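You operate a simulated robot arm through the tools that you are given. There is no shell and no other tool. Be economical: measure what you need, move in short steps, check, and stop when the job is done.

The job below is to be done with a simulated two-armed robot. You get a single attempt, and the scene is never put back.

Task
Mount the small yellow-rimmed wheel on the spindle.
Fine: With the steel collar under the hand nut; lay the nut in the steel dish meanwhile, then screw it home.

The check looks at the end state, three seconds after you hand in, the way a careful person would. Anything else that was tipped, shoved, dropped, spilled or broken makes it a failure.

Robot
Two 7-joint arms with fingered hands on one trunk, on a base that drives. Base frame: it is fixed to the floor where the robot stands at the start and does not move with it; the origin is under the middle of the robot, x ahead of it, y to its left, z up; the surface under the hand at the start is at about z = 76. Lengths are in cm, angles in degrees, forces in N, time in s.
The left shoulder is at the start at [7, 14.9, 103.5], the right one opposite. With the tool pointing down near the work surface each hand reaches from about 44 to 80 cm from the robot's upright axis, wherever it stands, measured 20 degrees to its own side. Places, roughly: foot of the wheel spindle [50, -10, 80]; steel dish [70, 0, 80]; wheel spindle [50, -10, 80]; wheel spindle over the hub [50, -10, 80]. Payload 3.6 kg a hand.
The tool frame of a hand sits at the grasp point between the pads (the TCP): z along the fingers, y along the line on which they close. The tips reach 2.5 cm beyond it. The gripper opens to 8.8 cm. The gripper's body begins 2.9 cm behind the TCP. The gripper is a hand of 4 fingers: y runs from the thumb to the fingers, the wrist lies at [-1.3, -9.7, -16.2] in the tool frame.
Orientation is told as [roll, pitch, yaw] about the base's x, y, z axes, in that order, counted from this pose: with the fingers straight down and the wrist toward the robot, the tool's x, y and z point along [0, 1, 0], [1, 0, 0] and [0, 0, -1] of the base frame.

Tools
- The arms move only by the tool arm_command. It takes "left_commands", "right_commands" or both (then of equal length, played together; a hand with none holds still); each is a list of rows, each an object (a shift or turn left out is 0) with "delta_rot": the turn, a rotation vector about the tool's x, y, z in units of 8 degrees (1.0 is 8 degrees), a list of three; "linear": the shift along the tool's x, y, z in units of 50 mm (1.0 is 50 mm), a list of three. In form: [{"delta_rot": [rx, ry, rz], "linear": [dx, dy, dz]}, ...]. A call has 1 to 20 rows; each row shifts and turns the commanded pose from where the row before left it, along the tool's axes as they then stand. A call with a number of a shift or a turn outside -1 to 1 is refused whole. Rows are played at 5 a second. More than 5 cm and 8.6 degrees between two rows, and nothing of the call is played. Where a pose cannot be reached the arm comes as near as it can. A force on the tool above 40 N (or 10 N above the force at the start of the call, whichever is more), or a blocked arm, ends the call early, and 0.2 s more pass. In this call time passes only in rows, and 0.2 s behind the last. The reply holds the time, the measured pose of the TCP, the force on the tool along the base axes, the opening and the grip force, in the units named above and with some noise, with the torque about the TCP (base axes, N m) and any sound that the robot's microphone picked up, and new pictures: "pictures" is both (left out), scene, wrist or none (wrist: the cameras of the hands that moved).
- Cameras (640 x 400 px; columns grow to the right, rows downward): "scene" is now at [13.93, 2.07, 127.84]; the picture's right is [0.23, -0.97, -0.00], its down [-0.42, -0.10, -0.90] and it looks along [0.88, 0.20, -0.43] (base axes); focal length 214 px, centre (320, 200). "left" rides on the left gripper at [-6.4, -8.3, -9.8] in its tool frame; the picture's right is [-0.62, -0.37, 0.69], its down [0.71, -0.63, 0.30] and it looks along [0.32, 0.68, 0.65] (tool axes); focal length 265 px, centre (320, 200). "right" rides on the right gripper at [6.4, -8.3, -9.8] in its tool frame; the picture's right is [-0.62, 0.37, -0.69], its down [-0.71, -0.63, 0.30] and it looks along [-0.32, 0.68, 0.65] (tool axes); focal length 265 px, centre (320, 200). There is no depth. A picture from a camera that has moved, and an enlarged one, comes with that camera's place and axes in the base frame and with its lens.
- raise_lower(by): slides the trunk up (or, below 0, down) by that many cm; the arms and the scene camera ride with it, the base frame stays. It gives what a move gives, with no picture.
- base_move(legs): drives the robot by 1 to 6 legs, each [ahead, left, turn to the left] in cm, cm and degrees, along the robot's own axes; the way and the turn of a leg run together, so that a leg with both is an arc; at most 150 cm and 180 degrees a leg. The arms and the cameras ride along, it lands a little off, and it stops where it bumps. It gives what a move gives, and a new picture of the scene camera.
- finger_targets(index, middle, ring, thumb_bend, thumb_turn, hand): sets how far each is bent, from 0 (flat) to 100 (curled in); at 30 the hand is open as for a grip, at 70 the pads meet at the TCP. One left out holds its place. A second passes; each finger stops where it meets its share of the squeeze, and holds until it gets a number again. It is the only way to open and close the hand. It gives what a move gives, with no picture; readings hold the bend of each and the force on the fingers (four entries, about 0 where the hand has none), thumb and palm. thumb_turn goes from beside the hand (0) to across from the fingers (100), as for a grip.
- pan_tilt(pan, tilt): turns the head with the scene camera to pan (to the left, within 86 degrees either way) and tilt (down, from -29 to 69), counted from straight ahead of the robot. It gives what a move gives, and a new picture of the scene camera.
- zoom(camera, box): a new picture of the part [left, top, right, bottom] of that camera's present view, enlarged. No time passes.
- close_job(): hands the job in; it is judged then, once.

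Work in short steps. Places have to be worked out from the pictures, the camera data and where the tool is seen: move nearer, look again, correct. Check each grasp and each placing, and mend what went wrong. You have 120 turns and 260 pictures in all, those below and enlarged ones among them. Open the grippers and draw the arms clear of the work before you hand the job in, unless the task says otherwise; then end with one line.

The tools are called after "Emit:" as a command line: name --argument value ..., lists and objects as JSON in quotes. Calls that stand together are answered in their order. arm_command: Moves the arms, as the interface text tells. Its arguments: {"type":"object","properties":{"left_commands":{"type":"array","items":{"type":"object","properties":{"delta_rot":{"type":"array","items":{"type":"number"}},"linear":{"type":"array","items":{"type":"number"}}}}},"right_commands":{"type":"array","items":{"type":"object","properties":{"delta_rot":{"type":"array","items":{"type":"number"}},"linear":{"type":"array","items":{"type":"number"}}}}},"pictures":{"type":"string","enum":["both","scene","wrist","none"]}},"required":[]} The other tools are called the same way: raise_lower (by) slides the trunk up or down; finger_targets (index, middle, ring, thumb_bend, thumb_turn, hand) moves the fingers one by one; base_move (legs) drives the base; pan_tilt (pan, tilt) turns the head that bears the scene camera; zoom (camera, box) takes an enlarged picture of a part of a camera's view; close_job () hands the job in.

At the start:

```text
time: 0.0
left_tcp_pos: [52.3, 21.93, 119.78]
left_orientation: [0.1, 0.0, 0.0]
left_force: [-0.1, 0.0, 0.9]
left_moment: [0.03, 0.0, -0.02]
left_grip_width: 8.77
left_gripper_force: 0.1
left_shape: jaw
left_bend: [30.0, 30.0, 30.0, 30.0, 98.0]
left_finger forces: [0.0, 0.0, 0.0, 0.0, 0.0, 0.0]
right_tcp_pos: [52.09, -22.28, 121.65]
right_orientation: [0.0, -0.1, 0.0]
right_force: [-0.1, 0.2, -0.3]
right_moment: [0.02, 0.01, -0.02]
right_grip_width: 8.77
right_gripper_force: 0.1
right_shape: jaw
right_bend: [30.0, 30.0, 30.0, 30.0, 98.0]
right_finger forces: [0.1, 0.0, 0.0, 0.0, 0.0, 0.0]
trunk travel left (down, up): [-52.5, 41.5]
robot x, y, heading: [0.06, -0.12, -0.3]
head pan, tilt: [13.1, 25.7]
```

scene: 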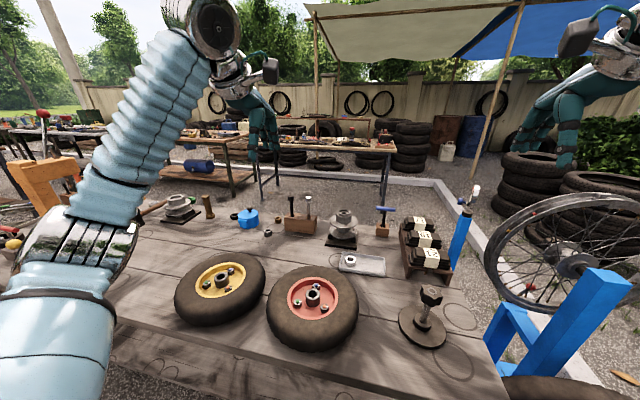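
right: 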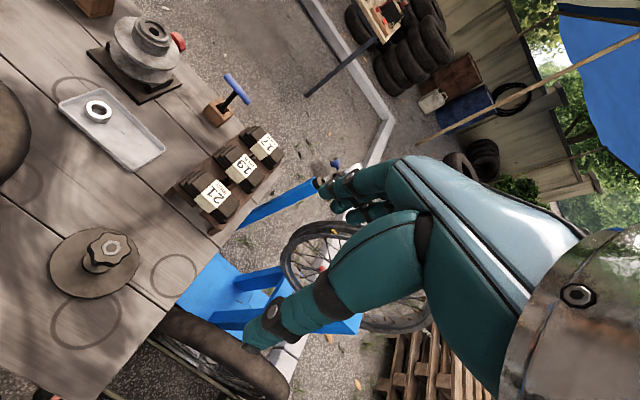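
left: 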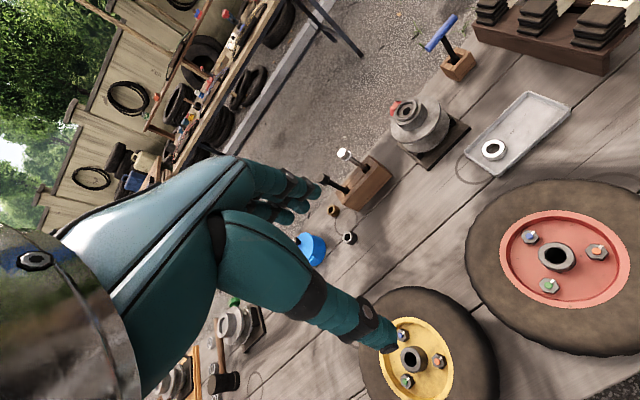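

I'll take enlarged views of the spindle, the dish and the small rings first.

Emit:
zoom --camera "scene" --box '[320, 200, 480, 360]'

Emit:
zoom --camera "left" --box '[280, 80, 600, 280]'

Emit:
zoom --camera "scene" --box '[160, 180, 400, 350]'

Emit:
zoom --camera "right" --box '[0, 60, 300, 300]'

```text
2.50 times, centred on (400, 280) of scene
camera zoom: at [13.93, 2.07, 127.84], right [0.23, -0.97, 0.0], down [-0.42, -0.1, -0.9], along [0.88, 0.2, -0.43], focal length 536 px, centre (120, 0)
```

zoom: 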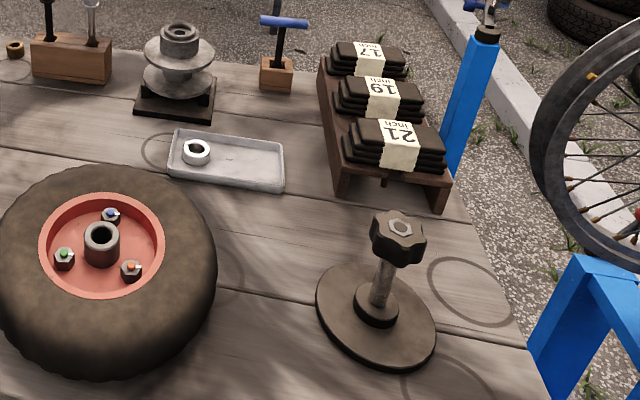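

```text
2.00 times, centred on (440, 180) of left
camera zoom: at [43.79, 15.62, 129.59], right [-0.37, -0.62, -0.69], down [-0.63, 0.71, -0.3], along [0.68, 0.32, -0.65], focal length 531 px, centre (80, 240)
```

zoom: 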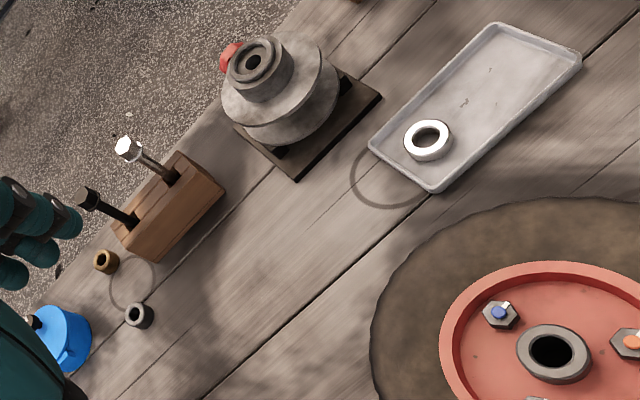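

```text
2.35 times, centred on (280, 265) of scene
camera zoom: at [13.93, 2.07, 127.84], right [0.23, -0.97, 0.0], down [-0.42, -0.1, -0.9], along [0.88, 0.2, -0.43], focal length 505 px, centre (414, 47)
```

zoom: 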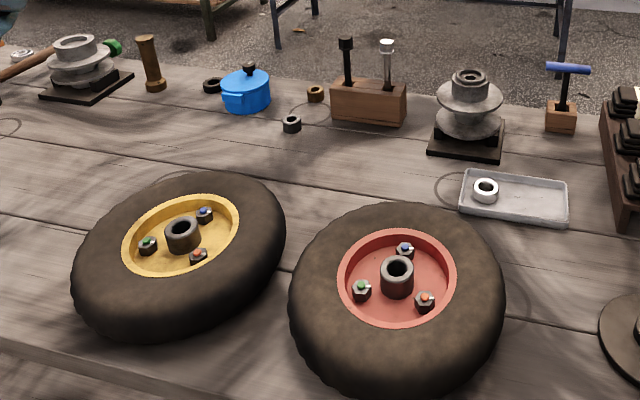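

```text
1.67 times, centred on (150, 180) of right
camera zoom: at [43.88, -15.77, 131.77], right [0.37, -0.62, 0.69], down [-0.63, -0.71, -0.3], along [0.68, -0.32, -0.65], focal length 442 px, centre (603, 233)
```

zoom: 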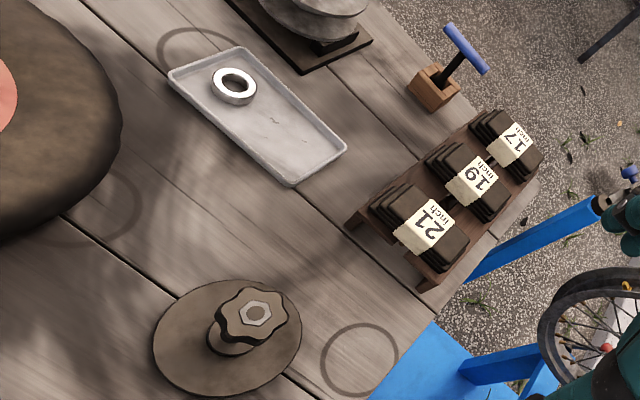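

The nut's top works out at about (53.7, -14.5, 88) from two views. I'll bring the right hand over it, staying well above, to refine that.

Emit:
arm_command --right_commands '[{"linear": [0.4, 0.08, 0.8]}, {"linear": [0.4, 0.08, 0.8]}, {"linear": [0.4, 0.08, 0.8]}, {"linear": [0.36, 0.08, 0.8]}, {"linear": [0, 0, 0.8]}, {"linear": [0, 0, 0]}]'

Emit:
pan_tilt --pan -15 --tilt 40

```text
time: 1.4
left_tcp_pos: [52.17, 22.12, 119.77]
left_orientation: [0.1, 0.1, 0.0]
left_force: [0.1, 0.3, 0.6]
left_moment: [0.0, 0.01, -0.04]
left_grip_width: 8.78
left_gripper_force: 0.1
left_shape: jaw
left_bend: [30.0, 30.0, 30.0, 30.0, 98.0]
left_finger forces: [0.1, 0.0, 0.0, 0.0, 0.0, 0.0]
right_tcp_pos: [53.63, -14.32, 101.71]
right_orientation: [0.0, 0.0, 0.0]
right_force: [0.3, -0.5, 0.0]
right_moment: [0.0, 0.0, -0.03]
right_grip_width: 8.76
right_gripper_force: 0.0
right_shape: jaw
right_bend: [30.0, 30.0, 30.0, 30.0, 98.0]
right_finger forces: [0.0, 0.1, 0.0, 0.1, 0.0, 0.0]
trunk travel left (down, up): [-52.5, 41.5]
robot x, y, heading: [0.04, -0.25, 0.0]
head pan, tilt: [13.1, 25.7]
camera scene: at [13.88, 2.15, 127.84], right [0.23, -0.97, 0.0], down [-0.42, -0.1, -0.9], along [0.88, 0.2, -0.43], focal length 214 px, centre (320, 200)
camera right: at [45.4, -7.78, 111.81], right [0.37, -0.62, 0.69], down [-0.63, -0.71, -0.3], along [0.68, -0.32, -0.65], focal length 265 px, centre (320, 200)
```

scene: 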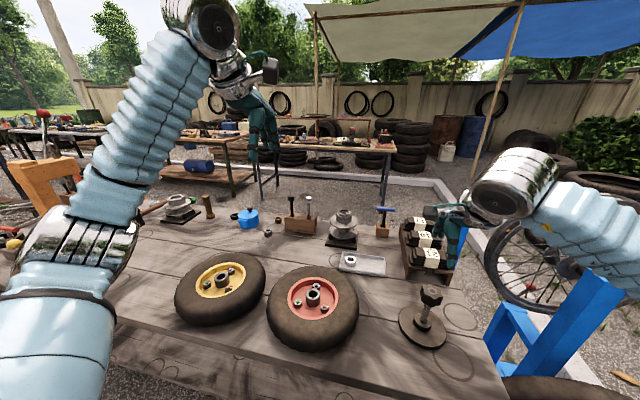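
right: 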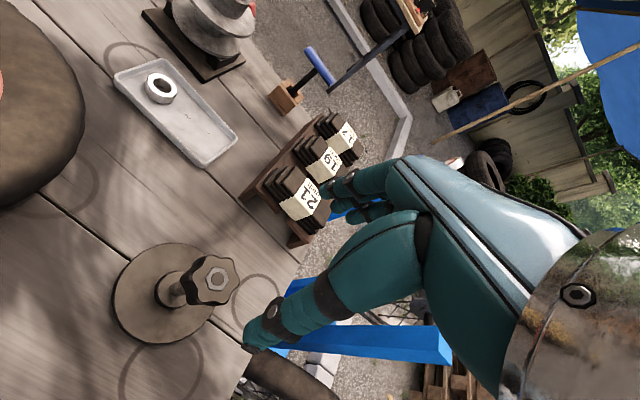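

```text
time: 2.3
left_tcp_pos: [52.27, 22.08, 119.85]
left_orientation: [0.0, 0.1, 0.0]
left_force: [-0.4, 0.5, 0.7]
left_moment: [-0.01, -0.01, -0.02]
left_grip_width: 8.77
left_gripper_force: 0.1
left_shape: jaw
left_bend: [30.0, 30.0, 30.0, 30.0, 98.0]
left_finger forces: [0.0, 0.0, 0.1, 0.1, 0.1, 0.0]
right_tcp_pos: [53.76, -14.39, 101.88]
right_orientation: [0.0, 0.1, 0.1]
right_force: [-0.2, 0.0, 0.0]
right_moment: [0.04, -0.01, 0.0]
right_grip_width: 8.77
right_gripper_force: 0.0
right_shape: jaw
right_bend: [30.0, 30.0, 30.0, 30.0, 98.0]
right_finger forces: [0.0, 0.1, 0.0, 0.0, 0.0, 0.0]
trunk travel left (down, up): [-52.5, 41.5]
robot x, y, heading: [-0.02, -0.1, 0.1]
head pan, tilt: [-15.0, 40.0]
camera scene: at [13.14, -2.21, 125.63], right [-0.26, -0.97, 0.0], down [-0.62, 0.17, -0.77], along [0.74, -0.2, -0.64], focal length 214 px, centre (320, 200)
```

scene: 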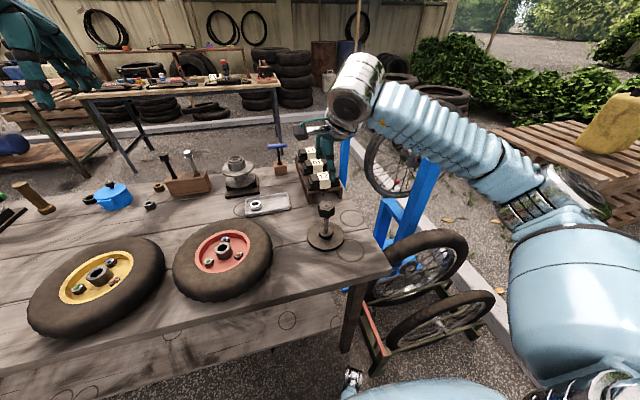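

The hand sits above the nut. I'll zoom in both cameras to pin down the nut's axis and height.

Emit:
zoom --camera "scene" --box '[276, 175, 376, 255]'

Emit:
zoom --camera "right" --box '[90, 220, 290, 360]'

```text
5.00 times, centred on (326, 215) of scene
camera zoom: at [13.14, -2.21, 125.63], right [-0.26, -0.97, 0.0], down [-0.62, 0.17, -0.77], along [0.74, -0.2, -0.64], focal length 1072 px, centre (290, 125)
```

zoom: 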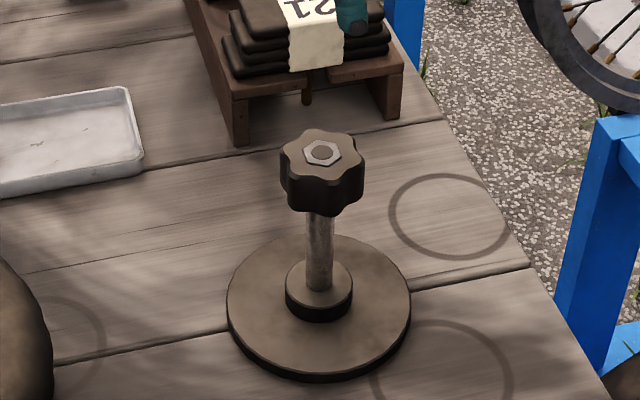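

```text
2.86 times, centred on (190, 290) of right
camera zoom: at [45.41, -7.87, 111.84], right [0.37, -0.62, 0.69], down [-0.63, -0.71, -0.3], along [0.68, -0.32, -0.65], focal length 758 px, centre (691, -57)
```

zoom: 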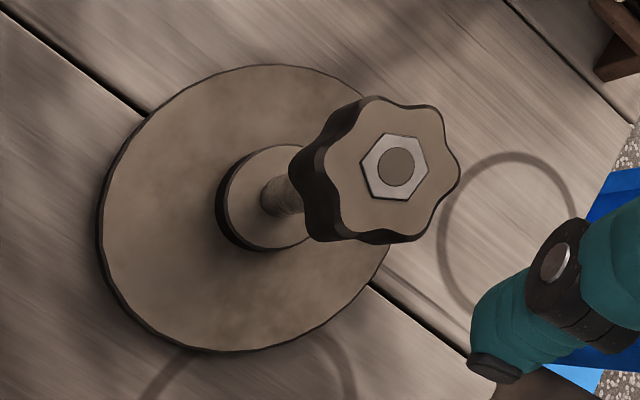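

Nut axis is about (53.5, -14.7) with its top at 88.5. To unscrew, the hand must turn counter-clockwise seen from above, so I first pre-turn it clockwise at height to see how far it goes.

Emit:
arm_command --right_commands '[{"delta_rot": [0, 0, 1], "linear": [-0.06, -0.04, 0]}, {"delta_rot": [0, 0, 1]}, {"delta_rot": [0, 0, 1]}, {"delta_rot": [0, 0, 1]}, {"delta_rot": [0, 0, 1]}, {"delta_rot": [0, 0, 1]}, {"delta_rot": [0, 0, 1]}, {"delta_rot": [0, 0, 1]}, {"delta_rot": [0, 0, 1]}, {"delta_rot": [0, 0, 0]}]' --pictures "wrist"

```text
time: 4.5
left_tcp_pos: [52.22, 21.95, 119.82]
left_orientation: [-0.1, 0.0, -0.1]
left_force: [-0.6, 0.2, 0.5]
left_moment: [-0.02, 0.0, 0.0]
left_grip_width: 8.76
left_gripper_force: 0.0
left_shape: jaw
left_bend: [30.0, 30.0, 30.0, 30.0, 98.0]
left_finger forces: [0.0, 0.1, 0.0, 0.0, 0.0, 0.0]
right_tcp_pos: [53.49, -14.81, 101.68]
right_orientation: [0.0, 0.0, -72.0]
right_force: [0.1, -0.7, -0.2]
right_moment: [0.03, 0.0, 0.0]
right_grip_width: 8.76
right_gripper_force: 0.0
right_shape: jaw
right_bend: [30.0, 30.0, 30.0, 30.0, 98.0]
right_finger forces: [0.0, 0.0, 0.0, 0.0, 0.0, 0.1]
trunk travel left (down, up): [-52.5, 41.5]
robot x, y, heading: [-0.04, -0.12, 0.1]
head pan, tilt: [-15.0, 40.0]
camera right: at [57.17, -4.84, 111.76], right [-0.48, -0.54, 0.69], down [-0.87, 0.38, -0.3], along [-0.1, -0.75, -0.65], focal length 265 px, centre (320, 200)
```

right: 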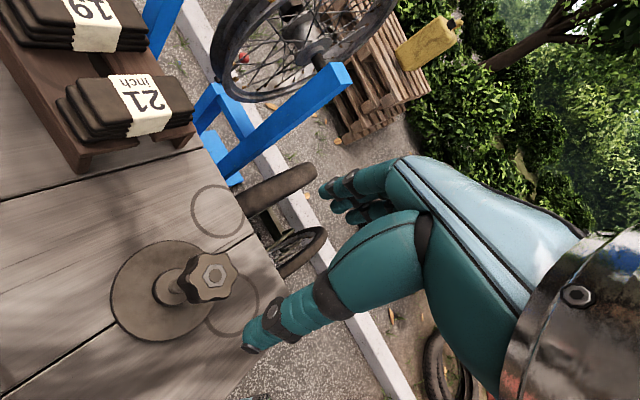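

The view of the nut stayed put through the turn, so the axis is right. I go down around the nut.

Emit:
arm_command --right_commands '[{"linear": [0, 0, 0.7]}, {"linear": [0, 0, 0.7]}, {"linear": [0, 0, 0.6]}, {"linear": [0, 0, 0.5]}, {"linear": [0, 0, 0.3]}, {"linear": [0, 0, 0]}]'

```text
time: 5.9
left_tcp_pos: [52.32, 22.11, 119.78]
left_orientation: [0.0, 0.0, -0.1]
left_force: [0.1, 0.4, 0.0]
left_moment: [0.01, 0.03, 0.0]
left_grip_width: 8.74
left_gripper_force: 0.0
left_shape: jaw
left_bend: [30.0, 30.0, 30.0, 30.0, 98.0]
left_finger forces: [0.0, 0.0, 0.1, 0.1, 0.0, 0.0]
right_tcp_pos: [53.52, -14.87, 87.68]
right_orientation: [0.0, 0.0, -72.0]
right_force: [-0.7, 0.3, 0.1]
right_moment: [0.0, 0.01, -0.03]
right_grip_width: 8.75
right_gripper_force: 0.0
right_shape: jaw
right_bend: [30.0, 30.0, 30.0, 30.0, 98.0]
right_finger forces: [0.0, 0.1, 0.1, 0.0, 0.0, 0.0]
trunk travel left (down, up): [-52.5, 41.5]
robot x, y, heading: [-0.48, 0.06, -0.0]
head pan, tilt: [-15.0, 40.0]
camera scene: at [13.15, -2.2, 125.62], right [-0.26, -0.97, 0.0], down [-0.62, 0.17, -0.77], along [0.74, -0.2, -0.64], focal length 214 px, centre (320, 200)
camera right: at [57.09, -4.8, 97.68], right [-0.48, -0.54, 0.69], down [-0.87, 0.38, -0.3], along [-0.1, -0.75, -0.65], focal length 265 px, centre (320, 200)
```

scene: 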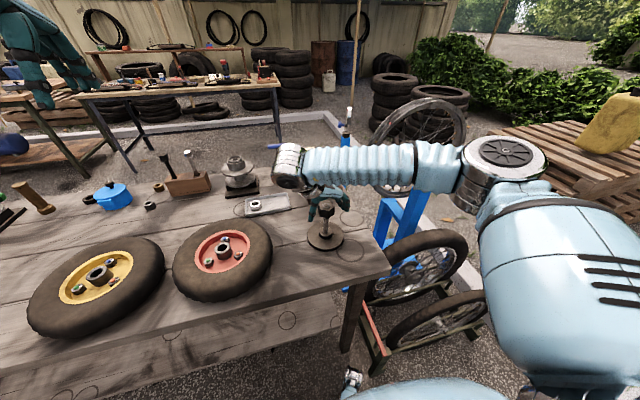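
right: 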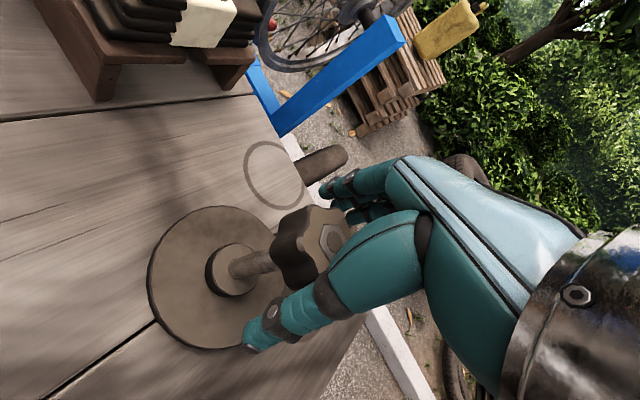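

The nut is between thumb and fingers. I close the hand on it.

Emit:
finger_targets --hand "right" --index 70 --middle 70 --ring 70 --thumb_bend 70

Emit:
zoom --camera "right" --box '[140, 180, 460, 380]'

```text
time: 6.9
left_tcp_pos: [52.25, 22.03, 119.93]
left_orientation: [0.0, -0.1, 0.0]
left_force: [-0.2, 0.5, 0.2]
left_moment: [0.02, -0.04, -0.03]
left_grip_width: 8.75
left_gripper_force: 0.0
left_shape: jaw
left_bend: [30.0, 30.0, 30.0, 30.0, 98.0]
left_finger forces: [0.1, 0.0, 0.0, 0.1, 0.0, 0.0]
right_tcp_pos: [53.43, -14.85, 87.71]
right_orientation: [0.0, 0.0, -72.0]
right_force: [-1.8, -2.9, -1.9]
right_moment: [-0.1, -0.05, 0.18]
right_grip_width: 3.99
right_gripper_force: 17.9
right_shape: fingers
right_bend: [50.0, 60.0, 65.0, 54.0, 97.0]
right_finger forces: [9.3, 6.3, 3.3, 0.0, 16.7, 0.1]
trunk travel left (down, up): [-52.5, 41.5]
robot x, y, heading: [-0.26, 0.19, -0.1]
head pan, tilt: [-15.0, 40.0]
```

```text
2.00 times, centred on (300, 280) of right
camera zoom: at [57.11, -4.88, 97.69], right [-0.48, -0.54, 0.69], down [-0.87, 0.38, -0.3], along [-0.1, -0.75, -0.65], focal length 531 px, centre (360, 40)
```

zoom: 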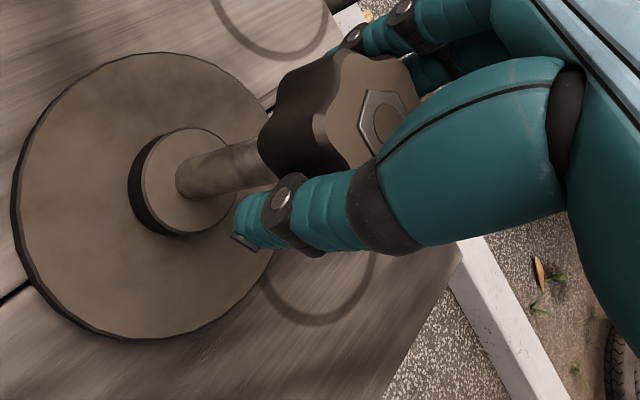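

Held with about 18 N. I turn it counter-clockwise about 80° and watch the force and torque.

Emit:
arm_command --right_commands '[{"delta_rot": [0, 0, -1]}, {"delta_rot": [0, 0, -1]}, {"delta_rot": [0, 0, -1]}, {"delta_rot": [0, 0, -1]}, {"delta_rot": [0, 0, -1]}, {"delta_rot": [0, 0, -1]}, {"delta_rot": [0, 0, -1]}, {"delta_rot": [0, 0, -1]}, {"delta_rot": [0, 0, -1]}, {"delta_rot": [0, 0, 0]}]' --pictures "wrist"

Emit:
zoom --camera "scene" --box '[276, 175, 376, 255]'

```text
time: 9.1
left_tcp_pos: [52.37, 21.89, 119.77]
left_orientation: [0.0, 0.0, 0.0]
left_force: [-0.6, 1.0, -0.6]
left_moment: [-0.02, 0.01, -0.01]
left_grip_width: 8.75
left_gripper_force: 0.1
left_shape: jaw
left_bend: [30.0, 30.0, 30.0, 30.0, 98.0]
left_finger forces: [0.0, 0.0, 0.1, 0.0, 0.0, 0.0]
right_tcp_pos: [53.51, -14.74, 87.75]
right_orientation: [0.0, 0.0, 0.0]
right_force: [2.4, -3.1, -1.5]
right_moment: [-0.09, -0.12, -0.01]
right_grip_width: 3.91
right_gripper_force: 17.4
right_shape: fingers
right_bend: [50.0, 61.0, 67.0, 56.0, 95.0]
right_finger forces: [8.3, 7.0, 4.5, 0.0, 15.5, 0.1]
trunk travel left (down, up): [-52.5, 41.5]
robot x, y, heading: [-0.12, -0.32, -0.2]
head pan, tilt: [-15.0, 40.0]
camera right: at [45.32, -8.29, 97.78], right [0.37, -0.62, 0.69], down [-0.63, -0.72, -0.3], along [0.68, -0.32, -0.65], focal length 265 px, centre (320, 200)
```

right: 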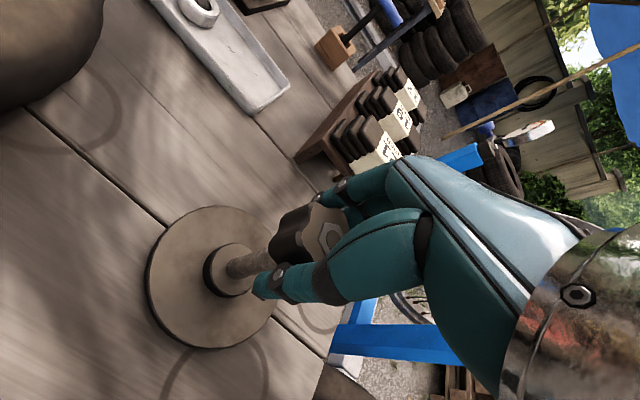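

```text
5.00 times, centred on (326, 215) of scene
camera zoom: at [13.24, -2.25, 125.61], right [-0.26, -0.97, 0.0], down [-0.62, 0.17, -0.77], along [0.74, -0.2, -0.64], focal length 1072 px, centre (290, 125)
```

zoom: 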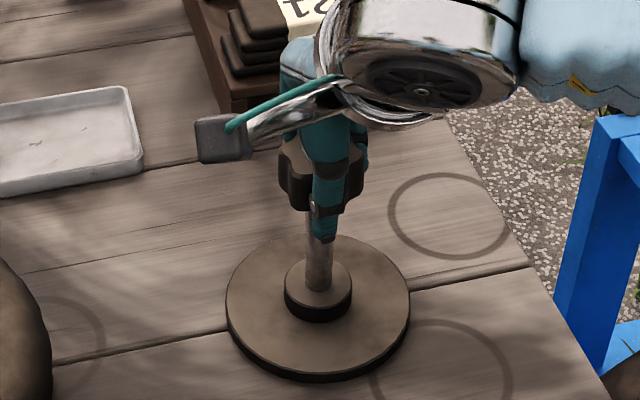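

The nut turned with the hand with no strain. I go on another 88°.

Emit:
arm_command --right_commands '[{"delta_rot": [0, 0, -1]}, {"delta_rot": [0, 0, -1]}, {"delta_rot": [0, 0, -1]}, {"delta_rot": [0, 0, -1]}, {"delta_rot": [0, 0, -1]}, {"delta_rot": [0, 0, -1]}, {"delta_rot": [0, 0, -1]}, {"delta_rot": [0, 0, -1]}, {"delta_rot": [0, 0, -1]}, {"delta_rot": [0, 0, -1]}, {"delta_rot": [0, 0, -1]}, {"delta_rot": [0, 0, 0]}]' --pictures "wrist"

Emit:
zoom --camera "right" --box '[140, 180, 460, 380]'

```text
time: 11.3
left_tcp_pos: [52.87, 22.25, 119.57]
left_orientation: [-0.1, 0.4, 0.1]
left_force: [0.0, 0.3, -0.3]
left_moment: [0.02, 0.04, 0.0]
left_grip_width: 8.77
left_gripper_force: 0.0
left_shape: jaw
left_bend: [30.0, 30.0, 30.0, 30.0, 98.0]
left_finger forces: [0.0, 0.1, 0.0, 0.1, 0.2, 0.0]
right_tcp_pos: [52.13, -14.74, 88.63]
right_orientation: [-4.1, 0.6, 44.6]
right_force: [28.5, 8.5, -11.2]
right_moment: [0.09, -0.3, 0.13]
right_grip_width: 3.3
right_gripper_force: 23.2
right_shape: fingers
right_bend: [46.0, 54.0, 57.0, 61.0, 98.0]
right_finger forces: [10.2, 14.9, 14.9, 0.1, 6.8, 0.0]
right hand out of reach, approached as far as the arm can: row 6, 7, 8, 9, 10
trunk travel left (down, up): [-52.5, 41.5]
robot x, y, heading: [0.07, -0.17, 0.0]
head pan, tilt: [-15.0, 40.0]
stopped in row 10 (right hand): the force on the tool passed its limit at 41 N (the readings are from after the stop); the commanded pose is now the measured one
camera right: at [41.36, -15.3, 98.22], right [0.67, -0.14, 0.73], down [0.06, -0.97, -0.25], along [0.74, 0.21, -0.64], focal length 265 px, centre (320, 200)
```

right: 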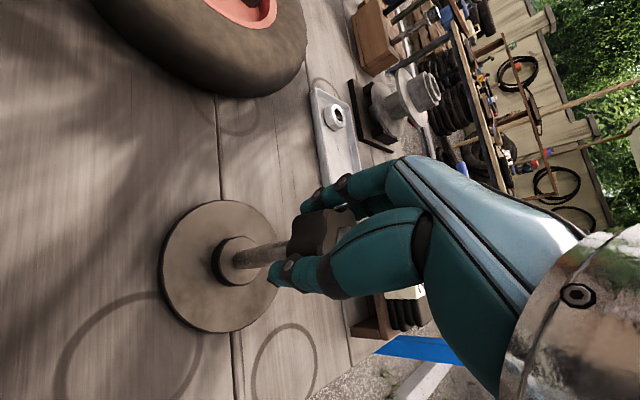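

```text
2.00 times, centred on (300, 280) of right
camera zoom: at [41.36, -15.3, 98.22], right [0.67, -0.14, 0.73], down [0.06, -0.97, -0.25], along [0.74, 0.21, -0.64], focal length 531 px, centre (360, 40)
```

zoom: 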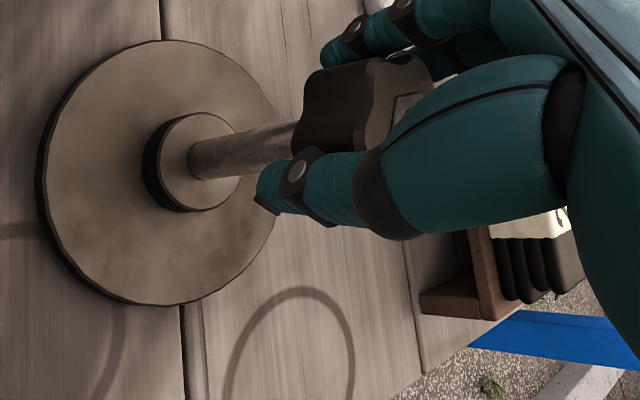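

At about +45° yaw the arm runs out and strains the nut. I release it at once.

Emit:
finger_targets --hand "right" --index 30 --middle 30 --ring 30 --thumb_bend 30

Emit:
zoom --camera "scene" --box '[276, 175, 376, 255]'

Emit:
zoom --camera "right" --box '[140, 180, 460, 380]'

```text
time: 12.3
left_tcp_pos: [52.37, 22.14, 119.82]
left_orientation: [0.0, 0.0, 0.0]
left_force: [0.4, 0.9, 1.2]
left_moment: [-0.01, 0.0, 0.0]
left_grip_width: 8.76
left_gripper_force: 0.1
left_shape: jaw
left_bend: [30.0, 30.0, 30.0, 30.0, 98.0]
left_finger forces: [0.1, 0.0, 0.0, 0.1, 0.2, 0.1]
right_tcp_pos: [51.51, -14.72, 88.82]
right_orientation: [-4.0, 0.6, 44.5]
right_force: [-0.1, 0.3, -0.8]
right_moment: [0.0, 0.05, 0.02]
right_grip_width: 8.46
right_gripper_force: 0.0
right_shape: fingers
right_bend: [30.0, 30.0, 30.0, 30.0, 98.0]
right_finger forces: [0.0, 0.0, 0.0, 0.1, 0.0, 0.1]
trunk travel left (down, up): [-52.5, 41.5]
robot x, y, heading: [-0.06, 0.09, -0.1]
head pan, tilt: [-15.0, 40.0]
```

```text
5.00 times, centred on (326, 215) of scene
camera zoom: at [13.25, -2.19, 125.61], right [-0.26, -0.97, 0.0], down [-0.62, 0.17, -0.77], along [0.74, -0.2, -0.64], focal length 1072 px, centre (290, 125)
```

zoom: 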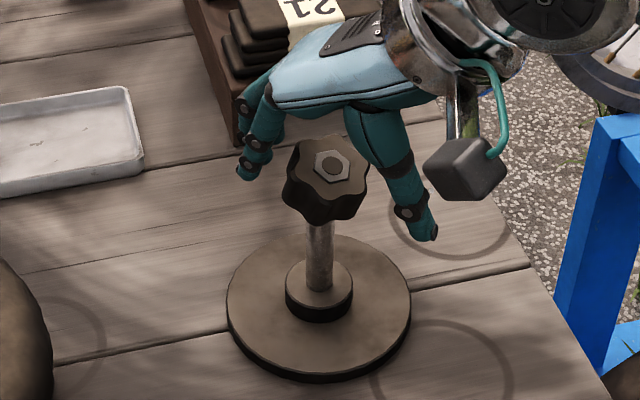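

```text
2.00 times, centred on (300, 280) of right
camera zoom: at [40.79, -15.37, 98.43], right [0.67, -0.14, 0.73], down [0.06, -0.97, -0.25], along [0.74, 0.21, -0.64], focal length 531 px, centre (360, 40)
```

zoom: 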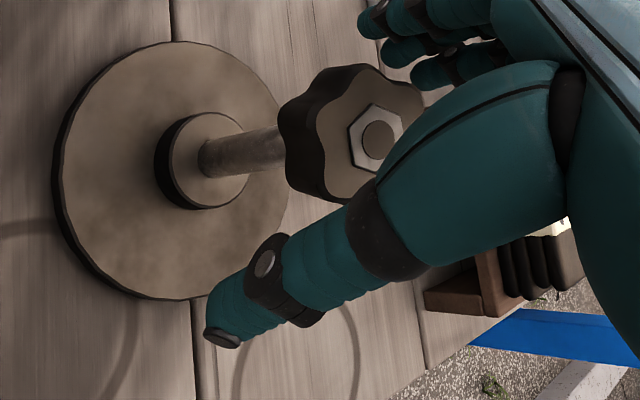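

The nut has come free: it now sits loose and a bit tilted on the spindle. I lift the hand clear and straighten it to yaw 0 to take the nut straight from above.

Emit:
arm_command --right_commands '[{"linear": [0, 0, -0.5]}, {"linear": [0, 0, -0.7]}, {"delta_rot": [0, 0.5, 0]}, {"delta_rot": [0, 0, 0.9]}, {"delta_rot": [0, 0, 0.9]}, {"delta_rot": [0, 0, 0.9]}, {"delta_rot": [0, 0, 0.9]}, {"delta_rot": [0, 0, 0.9]}, {"delta_rot": [0, 0, 0.9]}, {"delta_rot": [0, 0, 0]}]'

Emit:
zoom --camera "scene" --box '[276, 175, 376, 255]'

Emit:
zoom --camera "right" --box '[90, 200, 290, 340]'

```text
time: 14.5
left_tcp_pos: [52.32, 22.15, 119.84]
left_orientation: [0.1, 0.1, 0.0]
left_force: [0.5, -0.4, -0.5]
left_moment: [0.02, 0.02, -0.01]
left_grip_width: 8.78
left_gripper_force: 0.0
left_shape: jaw
left_bend: [30.0, 30.0, 30.0, 30.0, 98.0]
left_finger forces: [0.1, 0.1, 0.0, 0.0, 0.1, 0.0]
right_tcp_pos: [51.25, -14.33, 94.88]
right_orientation: [-3.2, -2.3, 1.4]
right_force: [0.6, 0.0, -0.1]
right_moment: [-0.03, -0.01, -0.01]
right_grip_width: 8.43
right_gripper_force: 0.0
right_shape: fingers
right_bend: [30.0, 30.0, 30.0, 30.0, 98.0]
right_finger forces: [0.0, 0.0, 0.0, 0.0, 0.0, 0.0]
right hand out of reach, approached as far as the arm can: row 3
trunk travel left (down, up): [-52.5, 41.5]
robot x, y, heading: [0.12, 0.03, 0.1]
head pan, tilt: [-15.0, 40.0]
camera scene: at [13.17, -2.23, 125.62], right [-0.26, -0.97, 0.0], down [-0.62, 0.17, -0.77], along [0.74, -0.2, -0.64], focal length 214 px, centre (320, 200)
camera right: at [42.42, -7.49, 104.1], right [0.35, -0.57, 0.74], down [-0.6, -0.75, -0.29], along [0.72, -0.34, -0.61], focal length 265 px, centre (320, 200)
```

scene: 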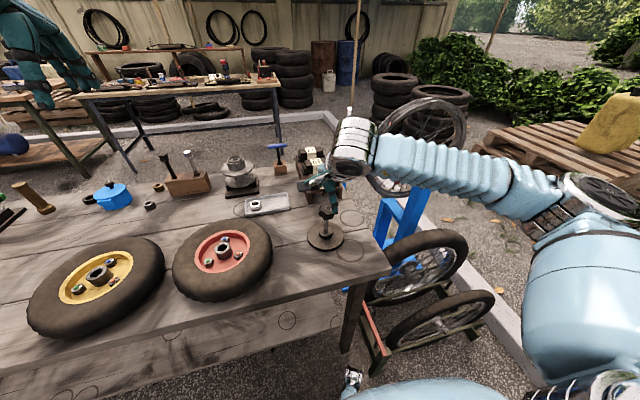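
right: 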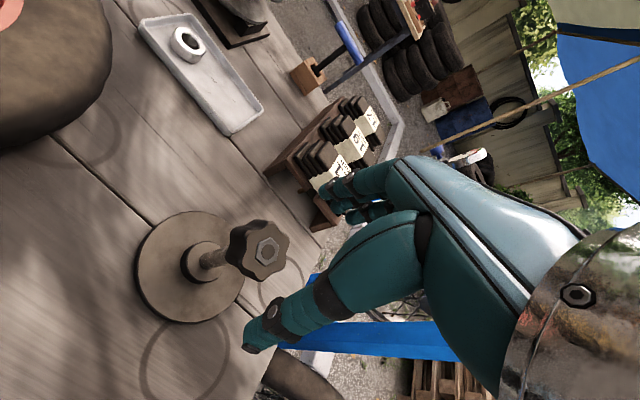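

```text
5.00 times, centred on (326, 215) of scene
camera zoom: at [13.17, -2.23, 125.62], right [-0.26, -0.97, 0.0], down [-0.62, 0.17, -0.77], along [0.74, -0.2, -0.64], focal length 1072 px, centre (290, 125)
```

zoom: 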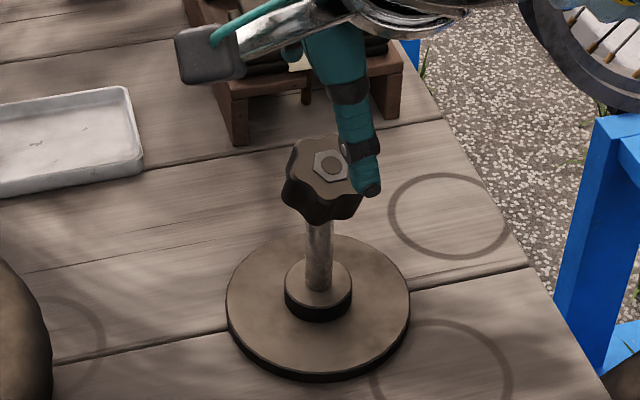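

```text
2.86 times, centred on (190, 270) of right
camera zoom: at [42.42, -7.49, 104.1], right [0.35, -0.57, 0.74], down [-0.6, -0.75, -0.29], along [0.72, -0.34, -0.61], focal length 758 px, centre (691, 0)
```

zoom: 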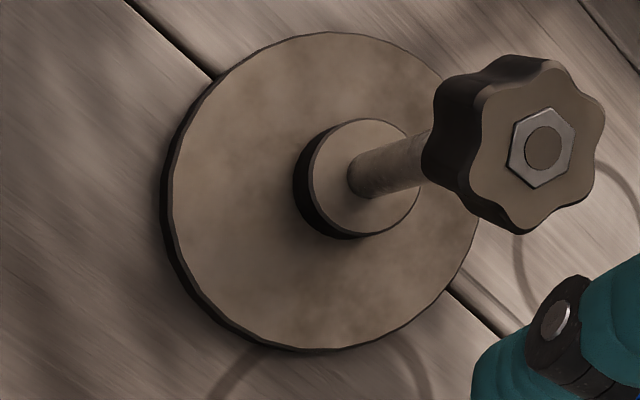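

I'll level the hand, put it over the nut and turn it to -72° yaw, so its opening runs along the dish's length.

Emit:
arm_command --right_commands '[{"delta_rot": [0.29, 0.4, 0.18]}, {"linear": [-0.08, 0.43, 0]}, {"delta_rot": [0, 0, 1]}, {"delta_rot": [0, 0, 1]}, {"delta_rot": [0, 0, 1]}, {"delta_rot": [0, 0, 1]}, {"delta_rot": [0, 0, 1]}, {"delta_rot": [0, 0, 1]}, {"delta_rot": [0, 0, 1]}, {"delta_rot": [0, 0, 1]}, {"delta_rot": [0, 0, 1]}, {"delta_rot": [0, 0, 1]}, {"delta_rot": [0, 0, 0]}]' --pictures "wrist"

Emit:
zoom --camera "scene" --box '[276, 175, 376, 255]'

```text
time: 17.3
left_tcp_pos: [52.32, 22.06, 119.9]
left_orientation: [0.0, 0.0, 0.0]
left_force: [-0.4, 0.1, -0.5]
left_moment: [0.02, -0.01, 0.0]
left_grip_width: 8.78
left_gripper_force: 0.1
left_shape: jaw
left_bend: [30.0, 30.0, 30.0, 30.0, 98.0]
left_finger forces: [0.0, 0.0, 0.1, 0.0, 0.0, 0.0]
right_tcp_pos: [53.26, -14.92, 94.84]
right_orientation: [0.1, -0.1, -80.1]
right_force: [0.4, 0.9, -0.4]
right_moment: [0.0, 0.0, -0.01]
right_grip_width: 8.46
right_gripper_force: 0.1
right_shape: fingers
right_bend: [30.0, 30.0, 30.0, 30.0, 98.0]
right_finger forces: [0.0, 0.1, 0.0, 0.1, 0.1, 0.1]
trunk travel left (down, up): [-52.5, 41.5]
robot x, y, heading: [-0.11, 0.22, 0.0]
head pan, tilt: [-15.0, 40.0]
camera right: at [58.36, -5.46, 104.82], right [-0.55, -0.47, 0.69], down [-0.81, 0.5, -0.31], along [-0.2, -0.73, -0.65], focal length 265 px, centre (320, 200)
```

right: 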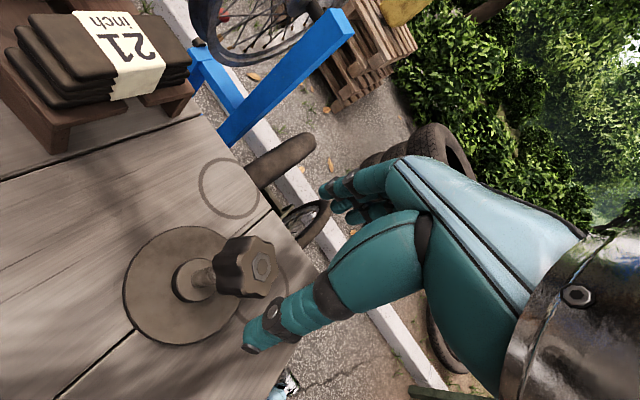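

```text
5.00 times, centred on (326, 215) of scene
camera zoom: at [13.17, -2.26, 125.62], right [-0.26, -0.97, 0.0], down [-0.62, 0.17, -0.77], along [0.74, -0.2, -0.64], focal length 1072 px, centre (290, 125)
```

zoom: 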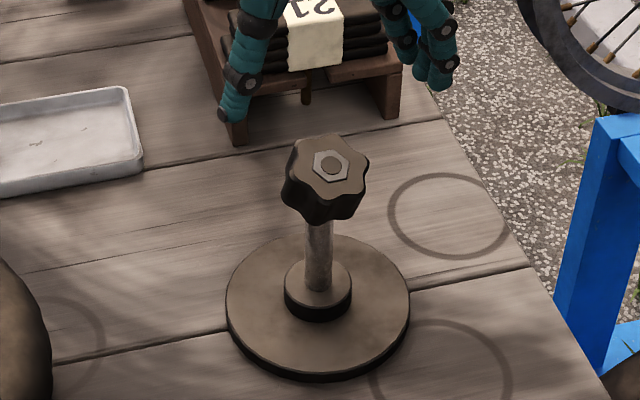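

I lower onto the nut with the TCP at its upper edge, and close gently.

Emit:
arm_command --right_commands '[{"linear": [0, 0, 0.5]}, {"linear": [0, 0, 0.5]}, {"linear": [0, 0, 0.32]}, {"linear": [0, 0, 0]}]' --pictures "none"

Emit:
finger_targets --hand "right" --index 70 --middle 70 --ring 70 --thumb_bend 70

Emit:
zoom --camera "right" --box '[140, 180, 460, 380]'

Emit:
zoom --camera "scene" --box '[276, 175, 376, 255]'

```text
time: 18.3
left_tcp_pos: [52.34, 21.98, 119.83]
left_orientation: [0.0, 0.0, 0.0]
left_force: [0.3, 0.4, -0.6]
left_moment: [-0.01, 0.0, 0.01]
left_grip_width: 8.77
left_gripper_force: 0.1
left_shape: jaw
left_bend: [30.0, 30.0, 30.0, 30.0, 98.0]
left_finger forces: [0.0, 0.0, 0.0, 0.1, 0.0, 0.0]
right_tcp_pos: [53.49, -14.7, 88.32]
right_orientation: [0.0, -0.1, -80.0]
right_force: [-0.3, -0.4, -0.4]
right_moment: [-0.01, 0.01, 0.01]
right_grip_width: 8.42
right_gripper_force: 0.1
right_shape: fingers
right_bend: [30.0, 30.0, 30.0, 30.0, 98.0]
right_finger forces: [0.0, 0.1, 0.0, 0.0, 0.1, 0.0]
trunk travel left (down, up): [-52.5, 41.5]
robot x, y, heading: [-0.16, 0.31, -0.0]
head pan, tilt: [-15.0, 40.0]
```

```text
time: 19.3
left_tcp_pos: [52.18, 21.78, 119.99]
left_orientation: [0.1, 0.0, 0.0]
left_force: [0.2, 1.0, -0.3]
left_moment: [0.03, -0.03, 0.0]
left_grip_width: 8.76
left_gripper_force: 0.1
left_shape: jaw
left_bend: [30.0, 30.0, 30.0, 30.0, 98.0]
left_finger forces: [0.1, 0.0, 0.1, 0.1, 0.1, 0.0]
right_tcp_pos: [53.5, -14.92, 88.21]
right_orientation: [0.0, 0.0, -80.2]
right_force: [-2.2, -12.6, 1.6]
right_moment: [-0.35, 0.03, 0.06]
right_grip_width: 3.98
right_gripper_force: 14.1
right_shape: fingers
right_bend: [55.0, 58.0, 64.0, 50.0, 96.0]
right_finger forces: [7.7, 7.7, 5.0, 0.0, 8.3, 0.0]
trunk travel left (down, up): [-52.5, 41.5]
robot x, y, heading: [-0.07, 0.07, 0.2]
head pan, tilt: [-15.0, 40.0]
```

```text
2.00 times, centred on (300, 280) of right
camera zoom: at [58.44, -5.48, 98.28], right [-0.55, -0.47, 0.69], down [-0.81, 0.5, -0.31], along [-0.2, -0.73, -0.65], focal length 531 px, centre (360, 40)
```

zoom: 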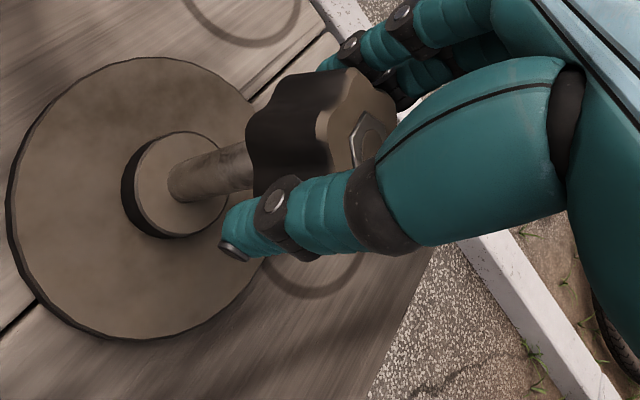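

```text
5.00 times, centred on (326, 215) of scene
camera zoom: at [13.13, -2.45, 125.62], right [-0.26, -0.97, 0.0], down [-0.62, 0.17, -0.77], along [0.74, -0.2, -0.64], focal length 1072 px, centre (290, 125)
```

zoom: 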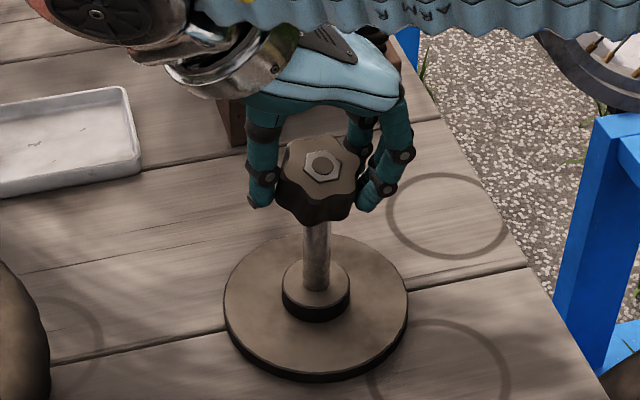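

Firm hold. I lift slowly and check whether the nut comes off or the foot comes with it.

Emit:
arm_command --right_commands '[{"linear": [0, 0, -0.15]}, {"linear": [0, 0, -0.15]}, {"linear": [0, 0, -0.15]}, {"linear": [0, 0, -0.15]}, {"linear": [0, 0, 0]}]' --pictures "wrist"

Emit:
zoom --camera "scene" --box '[276, 175, 376, 255]'

```text
time: 20.5
left_tcp_pos: [52.22, 22.05, 119.84]
left_orientation: [0.0, 0.0, 0.1]
left_force: [1.0, -0.1, 0.3]
left_moment: [-0.02, 0.03, 0.01]
left_grip_width: 8.76
left_gripper_force: 0.0
left_shape: jaw
left_bend: [30.0, 30.0, 30.0, 30.0, 98.0]
left_finger forces: [0.0, 0.0, 0.0, 0.1, 0.1, 0.0]
right_tcp_pos: [53.37, -14.66, 91.2]
right_orientation: [0.2, -0.1, -80.0]
right_force: [0.7, -0.1, -0.9]
right_moment: [-0.01, -0.01, -0.05]
right_grip_width: 3.99
right_gripper_force: 13.6
right_shape: fingers
right_bend: [57.0, 60.0, 66.0, 49.0, 95.0]
right_finger forces: [5.6, 5.7, 2.8, 0.0, 12.9, 0.1]
trunk travel left (down, up): [-52.5, 41.5]
robot x, y, heading: [0.07, -0.11, -0.0]
head pan, tilt: [-15.0, 40.0]
camera right: at [58.35, -5.27, 101.25], right [-0.55, -0.47, 0.69], down [-0.81, 0.5, -0.31], along [-0.2, -0.73, -0.65], focal length 265 px, centre (320, 200)
```

right: 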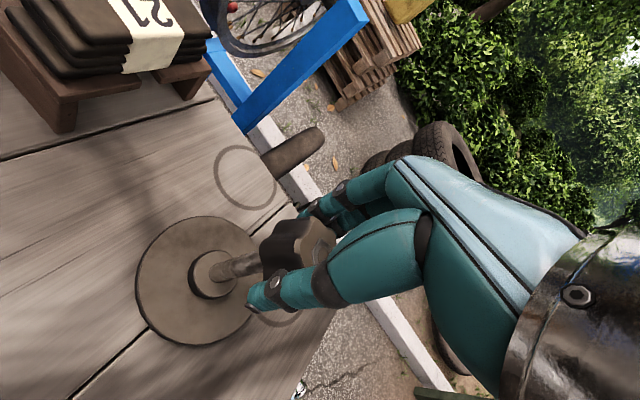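

```text
5.00 times, centred on (326, 215) of scene
camera zoom: at [13.14, -2.23, 125.62], right [-0.26, -0.97, 0.0], down [-0.62, 0.17, -0.77], along [0.74, -0.2, -0.64], focal length 1072 px, centre (290, 125)
```

zoom: 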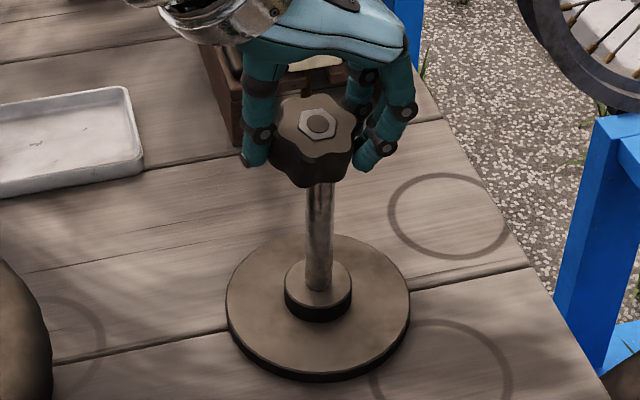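

The nut is off. I lift on and carry it over to the free right-hand part of the dish.

Emit:
arm_command --right_commands '[{"linear": [0, 0, -0.8]}, {"linear": [0, 0, -0.8]}, {"linear": [0.66, -0.26, 0]}, {"linear": [0.66, -0.26, 0]}, {"linear": [0.66, -0.26, 0]}, {"linear": [0.66, -0.26, 0]}, {"linear": [0.66, -0.26, 0]}, {"linear": [0.66, -0.27, 0]}, {"linear": [0, 0, 0]}]'

Emit:
zoom --camera "scene" --box '[210, 160, 310, 240]'

Emit:
zoom --camera "right" --box '[60, 140, 380, 340]'

```text
time: 22.5
left_tcp_pos: [52.25, 21.96, 119.88]
left_orientation: [0.0, 0.0, 0.1]
left_force: [0.2, 0.0, 0.4]
left_moment: [-0.02, 0.0, 0.01]
left_grip_width: 8.75
left_gripper_force: 0.1
left_shape: jaw
left_bend: [30.0, 30.0, 30.0, 30.0, 98.0]
left_finger forces: [0.0, 0.0, 0.1, 0.1, 0.0, 0.0]
right_tcp_pos: [64.33, -8.3, 99.16]
right_orientation: [-0.1, -0.1, -80.1]
right_force: [-0.2, 0.2, -0.4]
right_moment: [0.05, 0.01, 0.03]
right_grip_width: 3.95
right_gripper_force: 12.7
right_shape: fingers
right_bend: [57.0, 60.0, 66.0, 49.0, 95.0]
right_finger forces: [5.7, 5.6, 2.7, 0.0, 12.9, 0.1]
right hand out of reach, approached as far as the arm can: row 6, 7, 8
trunk travel left (down, up): [-52.5, 41.5]
robot x, y, heading: [0.04, 0.32, -0.1]
head pan, tilt: [-15.0, 40.0]
camera scene: at [13.2, -2.29, 125.61], right [-0.26, -0.97, 0.0], down [-0.62, 0.17, -0.77], along [0.74, -0.2, -0.64], focal length 214 px, centre (320, 200)
camera right: at [69.31, 1.2, 109.2], right [-0.55, -0.47, 0.69], down [-0.81, 0.5, -0.3], along [-0.2, -0.73, -0.65], focal length 265 px, centre (320, 200)
```

scene: 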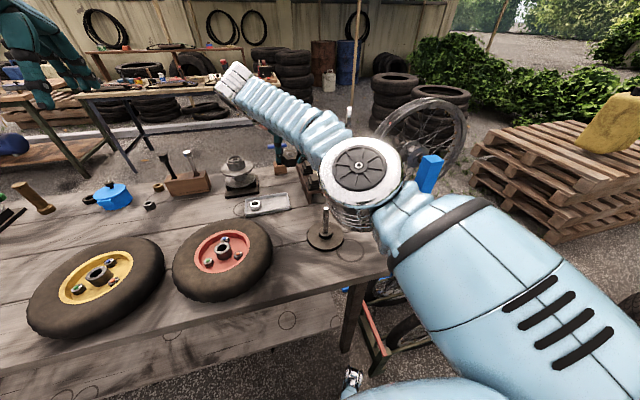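
right: 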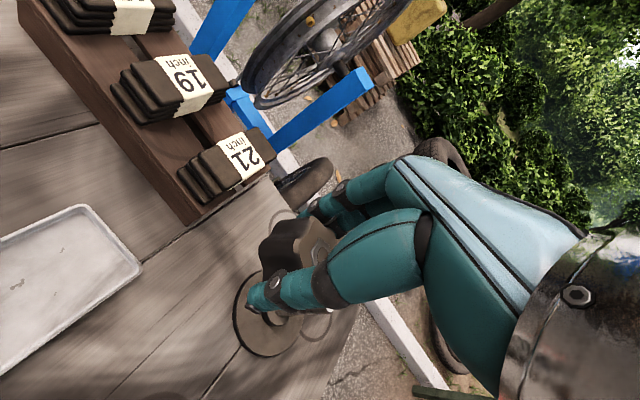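

```text
5.00 times, centred on (260, 200) of scene
camera zoom: at [13.2, -2.29, 125.61], right [-0.26, -0.97, 0.0], down [-0.62, 0.17, -0.77], along [0.74, -0.2, -0.64], focal length 1072 px, centre (620, 200)
```

zoom: 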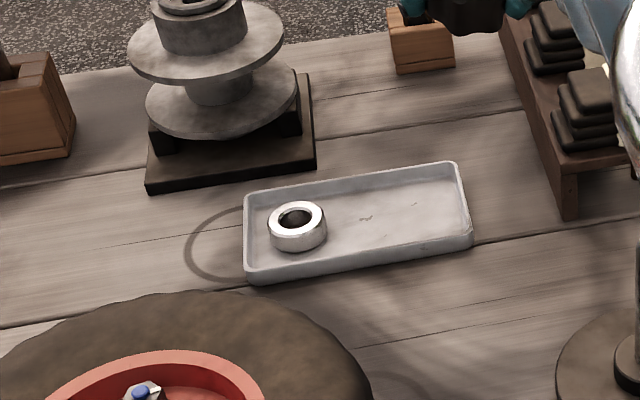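

```text
2.00 times, centred on (220, 240) of right
camera zoom: at [69.31, 1.2, 109.2], right [-0.55, -0.47, 0.69], down [-0.81, 0.5, -0.3], along [-0.2, -0.73, -0.65], focal length 531 px, centre (520, 120)
```

zoom: 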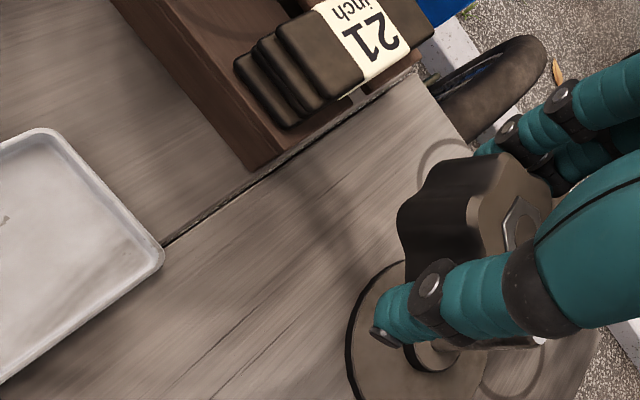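

The right arm runs out of reach at yaw -80. I turn back to about -40° and see where the hand settles.

Emit:
arm_command --right_commands '[{"delta_rot": [0, 0, -1]}, {"delta_rot": [0, 0, -1]}, {"delta_rot": [0, 0, -1]}, {"delta_rot": [0, 0, -1]}, {"delta_rot": [0, 0, -1]}, {"delta_rot": [0, 0, 0]}]' --pictures "wrist"

```text
time: 23.9
left_tcp_pos: [52.38, 22.18, 119.63]
left_orientation: [-0.1, 0.0, 0.0]
left_force: [0.0, 0.7, -0.4]
left_moment: [0.0, -0.02, -0.02]
left_grip_width: 8.76
left_gripper_force: 0.1
left_shape: jaw
left_bend: [30.0, 30.0, 30.0, 30.0, 98.0]
left_finger forces: [0.0, 0.1, 0.0, 0.0, 0.0, 0.0]
right_tcp_pos: [64.41, -8.18, 99.13]
right_orientation: [-0.1, -0.1, -39.8]
right_force: [0.3, 0.0, -0.4]
right_moment: [-0.01, -0.02, 0.0]
right_grip_width: 3.96
right_gripper_force: 13.4
right_shape: fingers
right_bend: [57.0, 60.0, 66.0, 49.0, 95.0]
right_finger forces: [5.7, 5.7, 2.8, 0.0, 12.5, 0.0]
trunk travel left (down, up): [-52.5, 41.5]
robot x, y, heading: [0.02, 0.12, 0.1]
head pan, tilt: [-15.0, 40.0]
camera right: at [62.25, 2.27, 109.12], right [-0.12, -0.71, 0.69], down [-0.94, -0.14, -0.3], along [0.32, -0.69, -0.65], focal length 265 px, centre (320, 200)
```

right: 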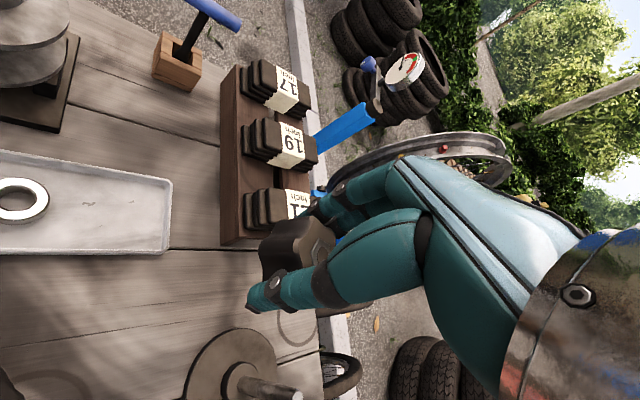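

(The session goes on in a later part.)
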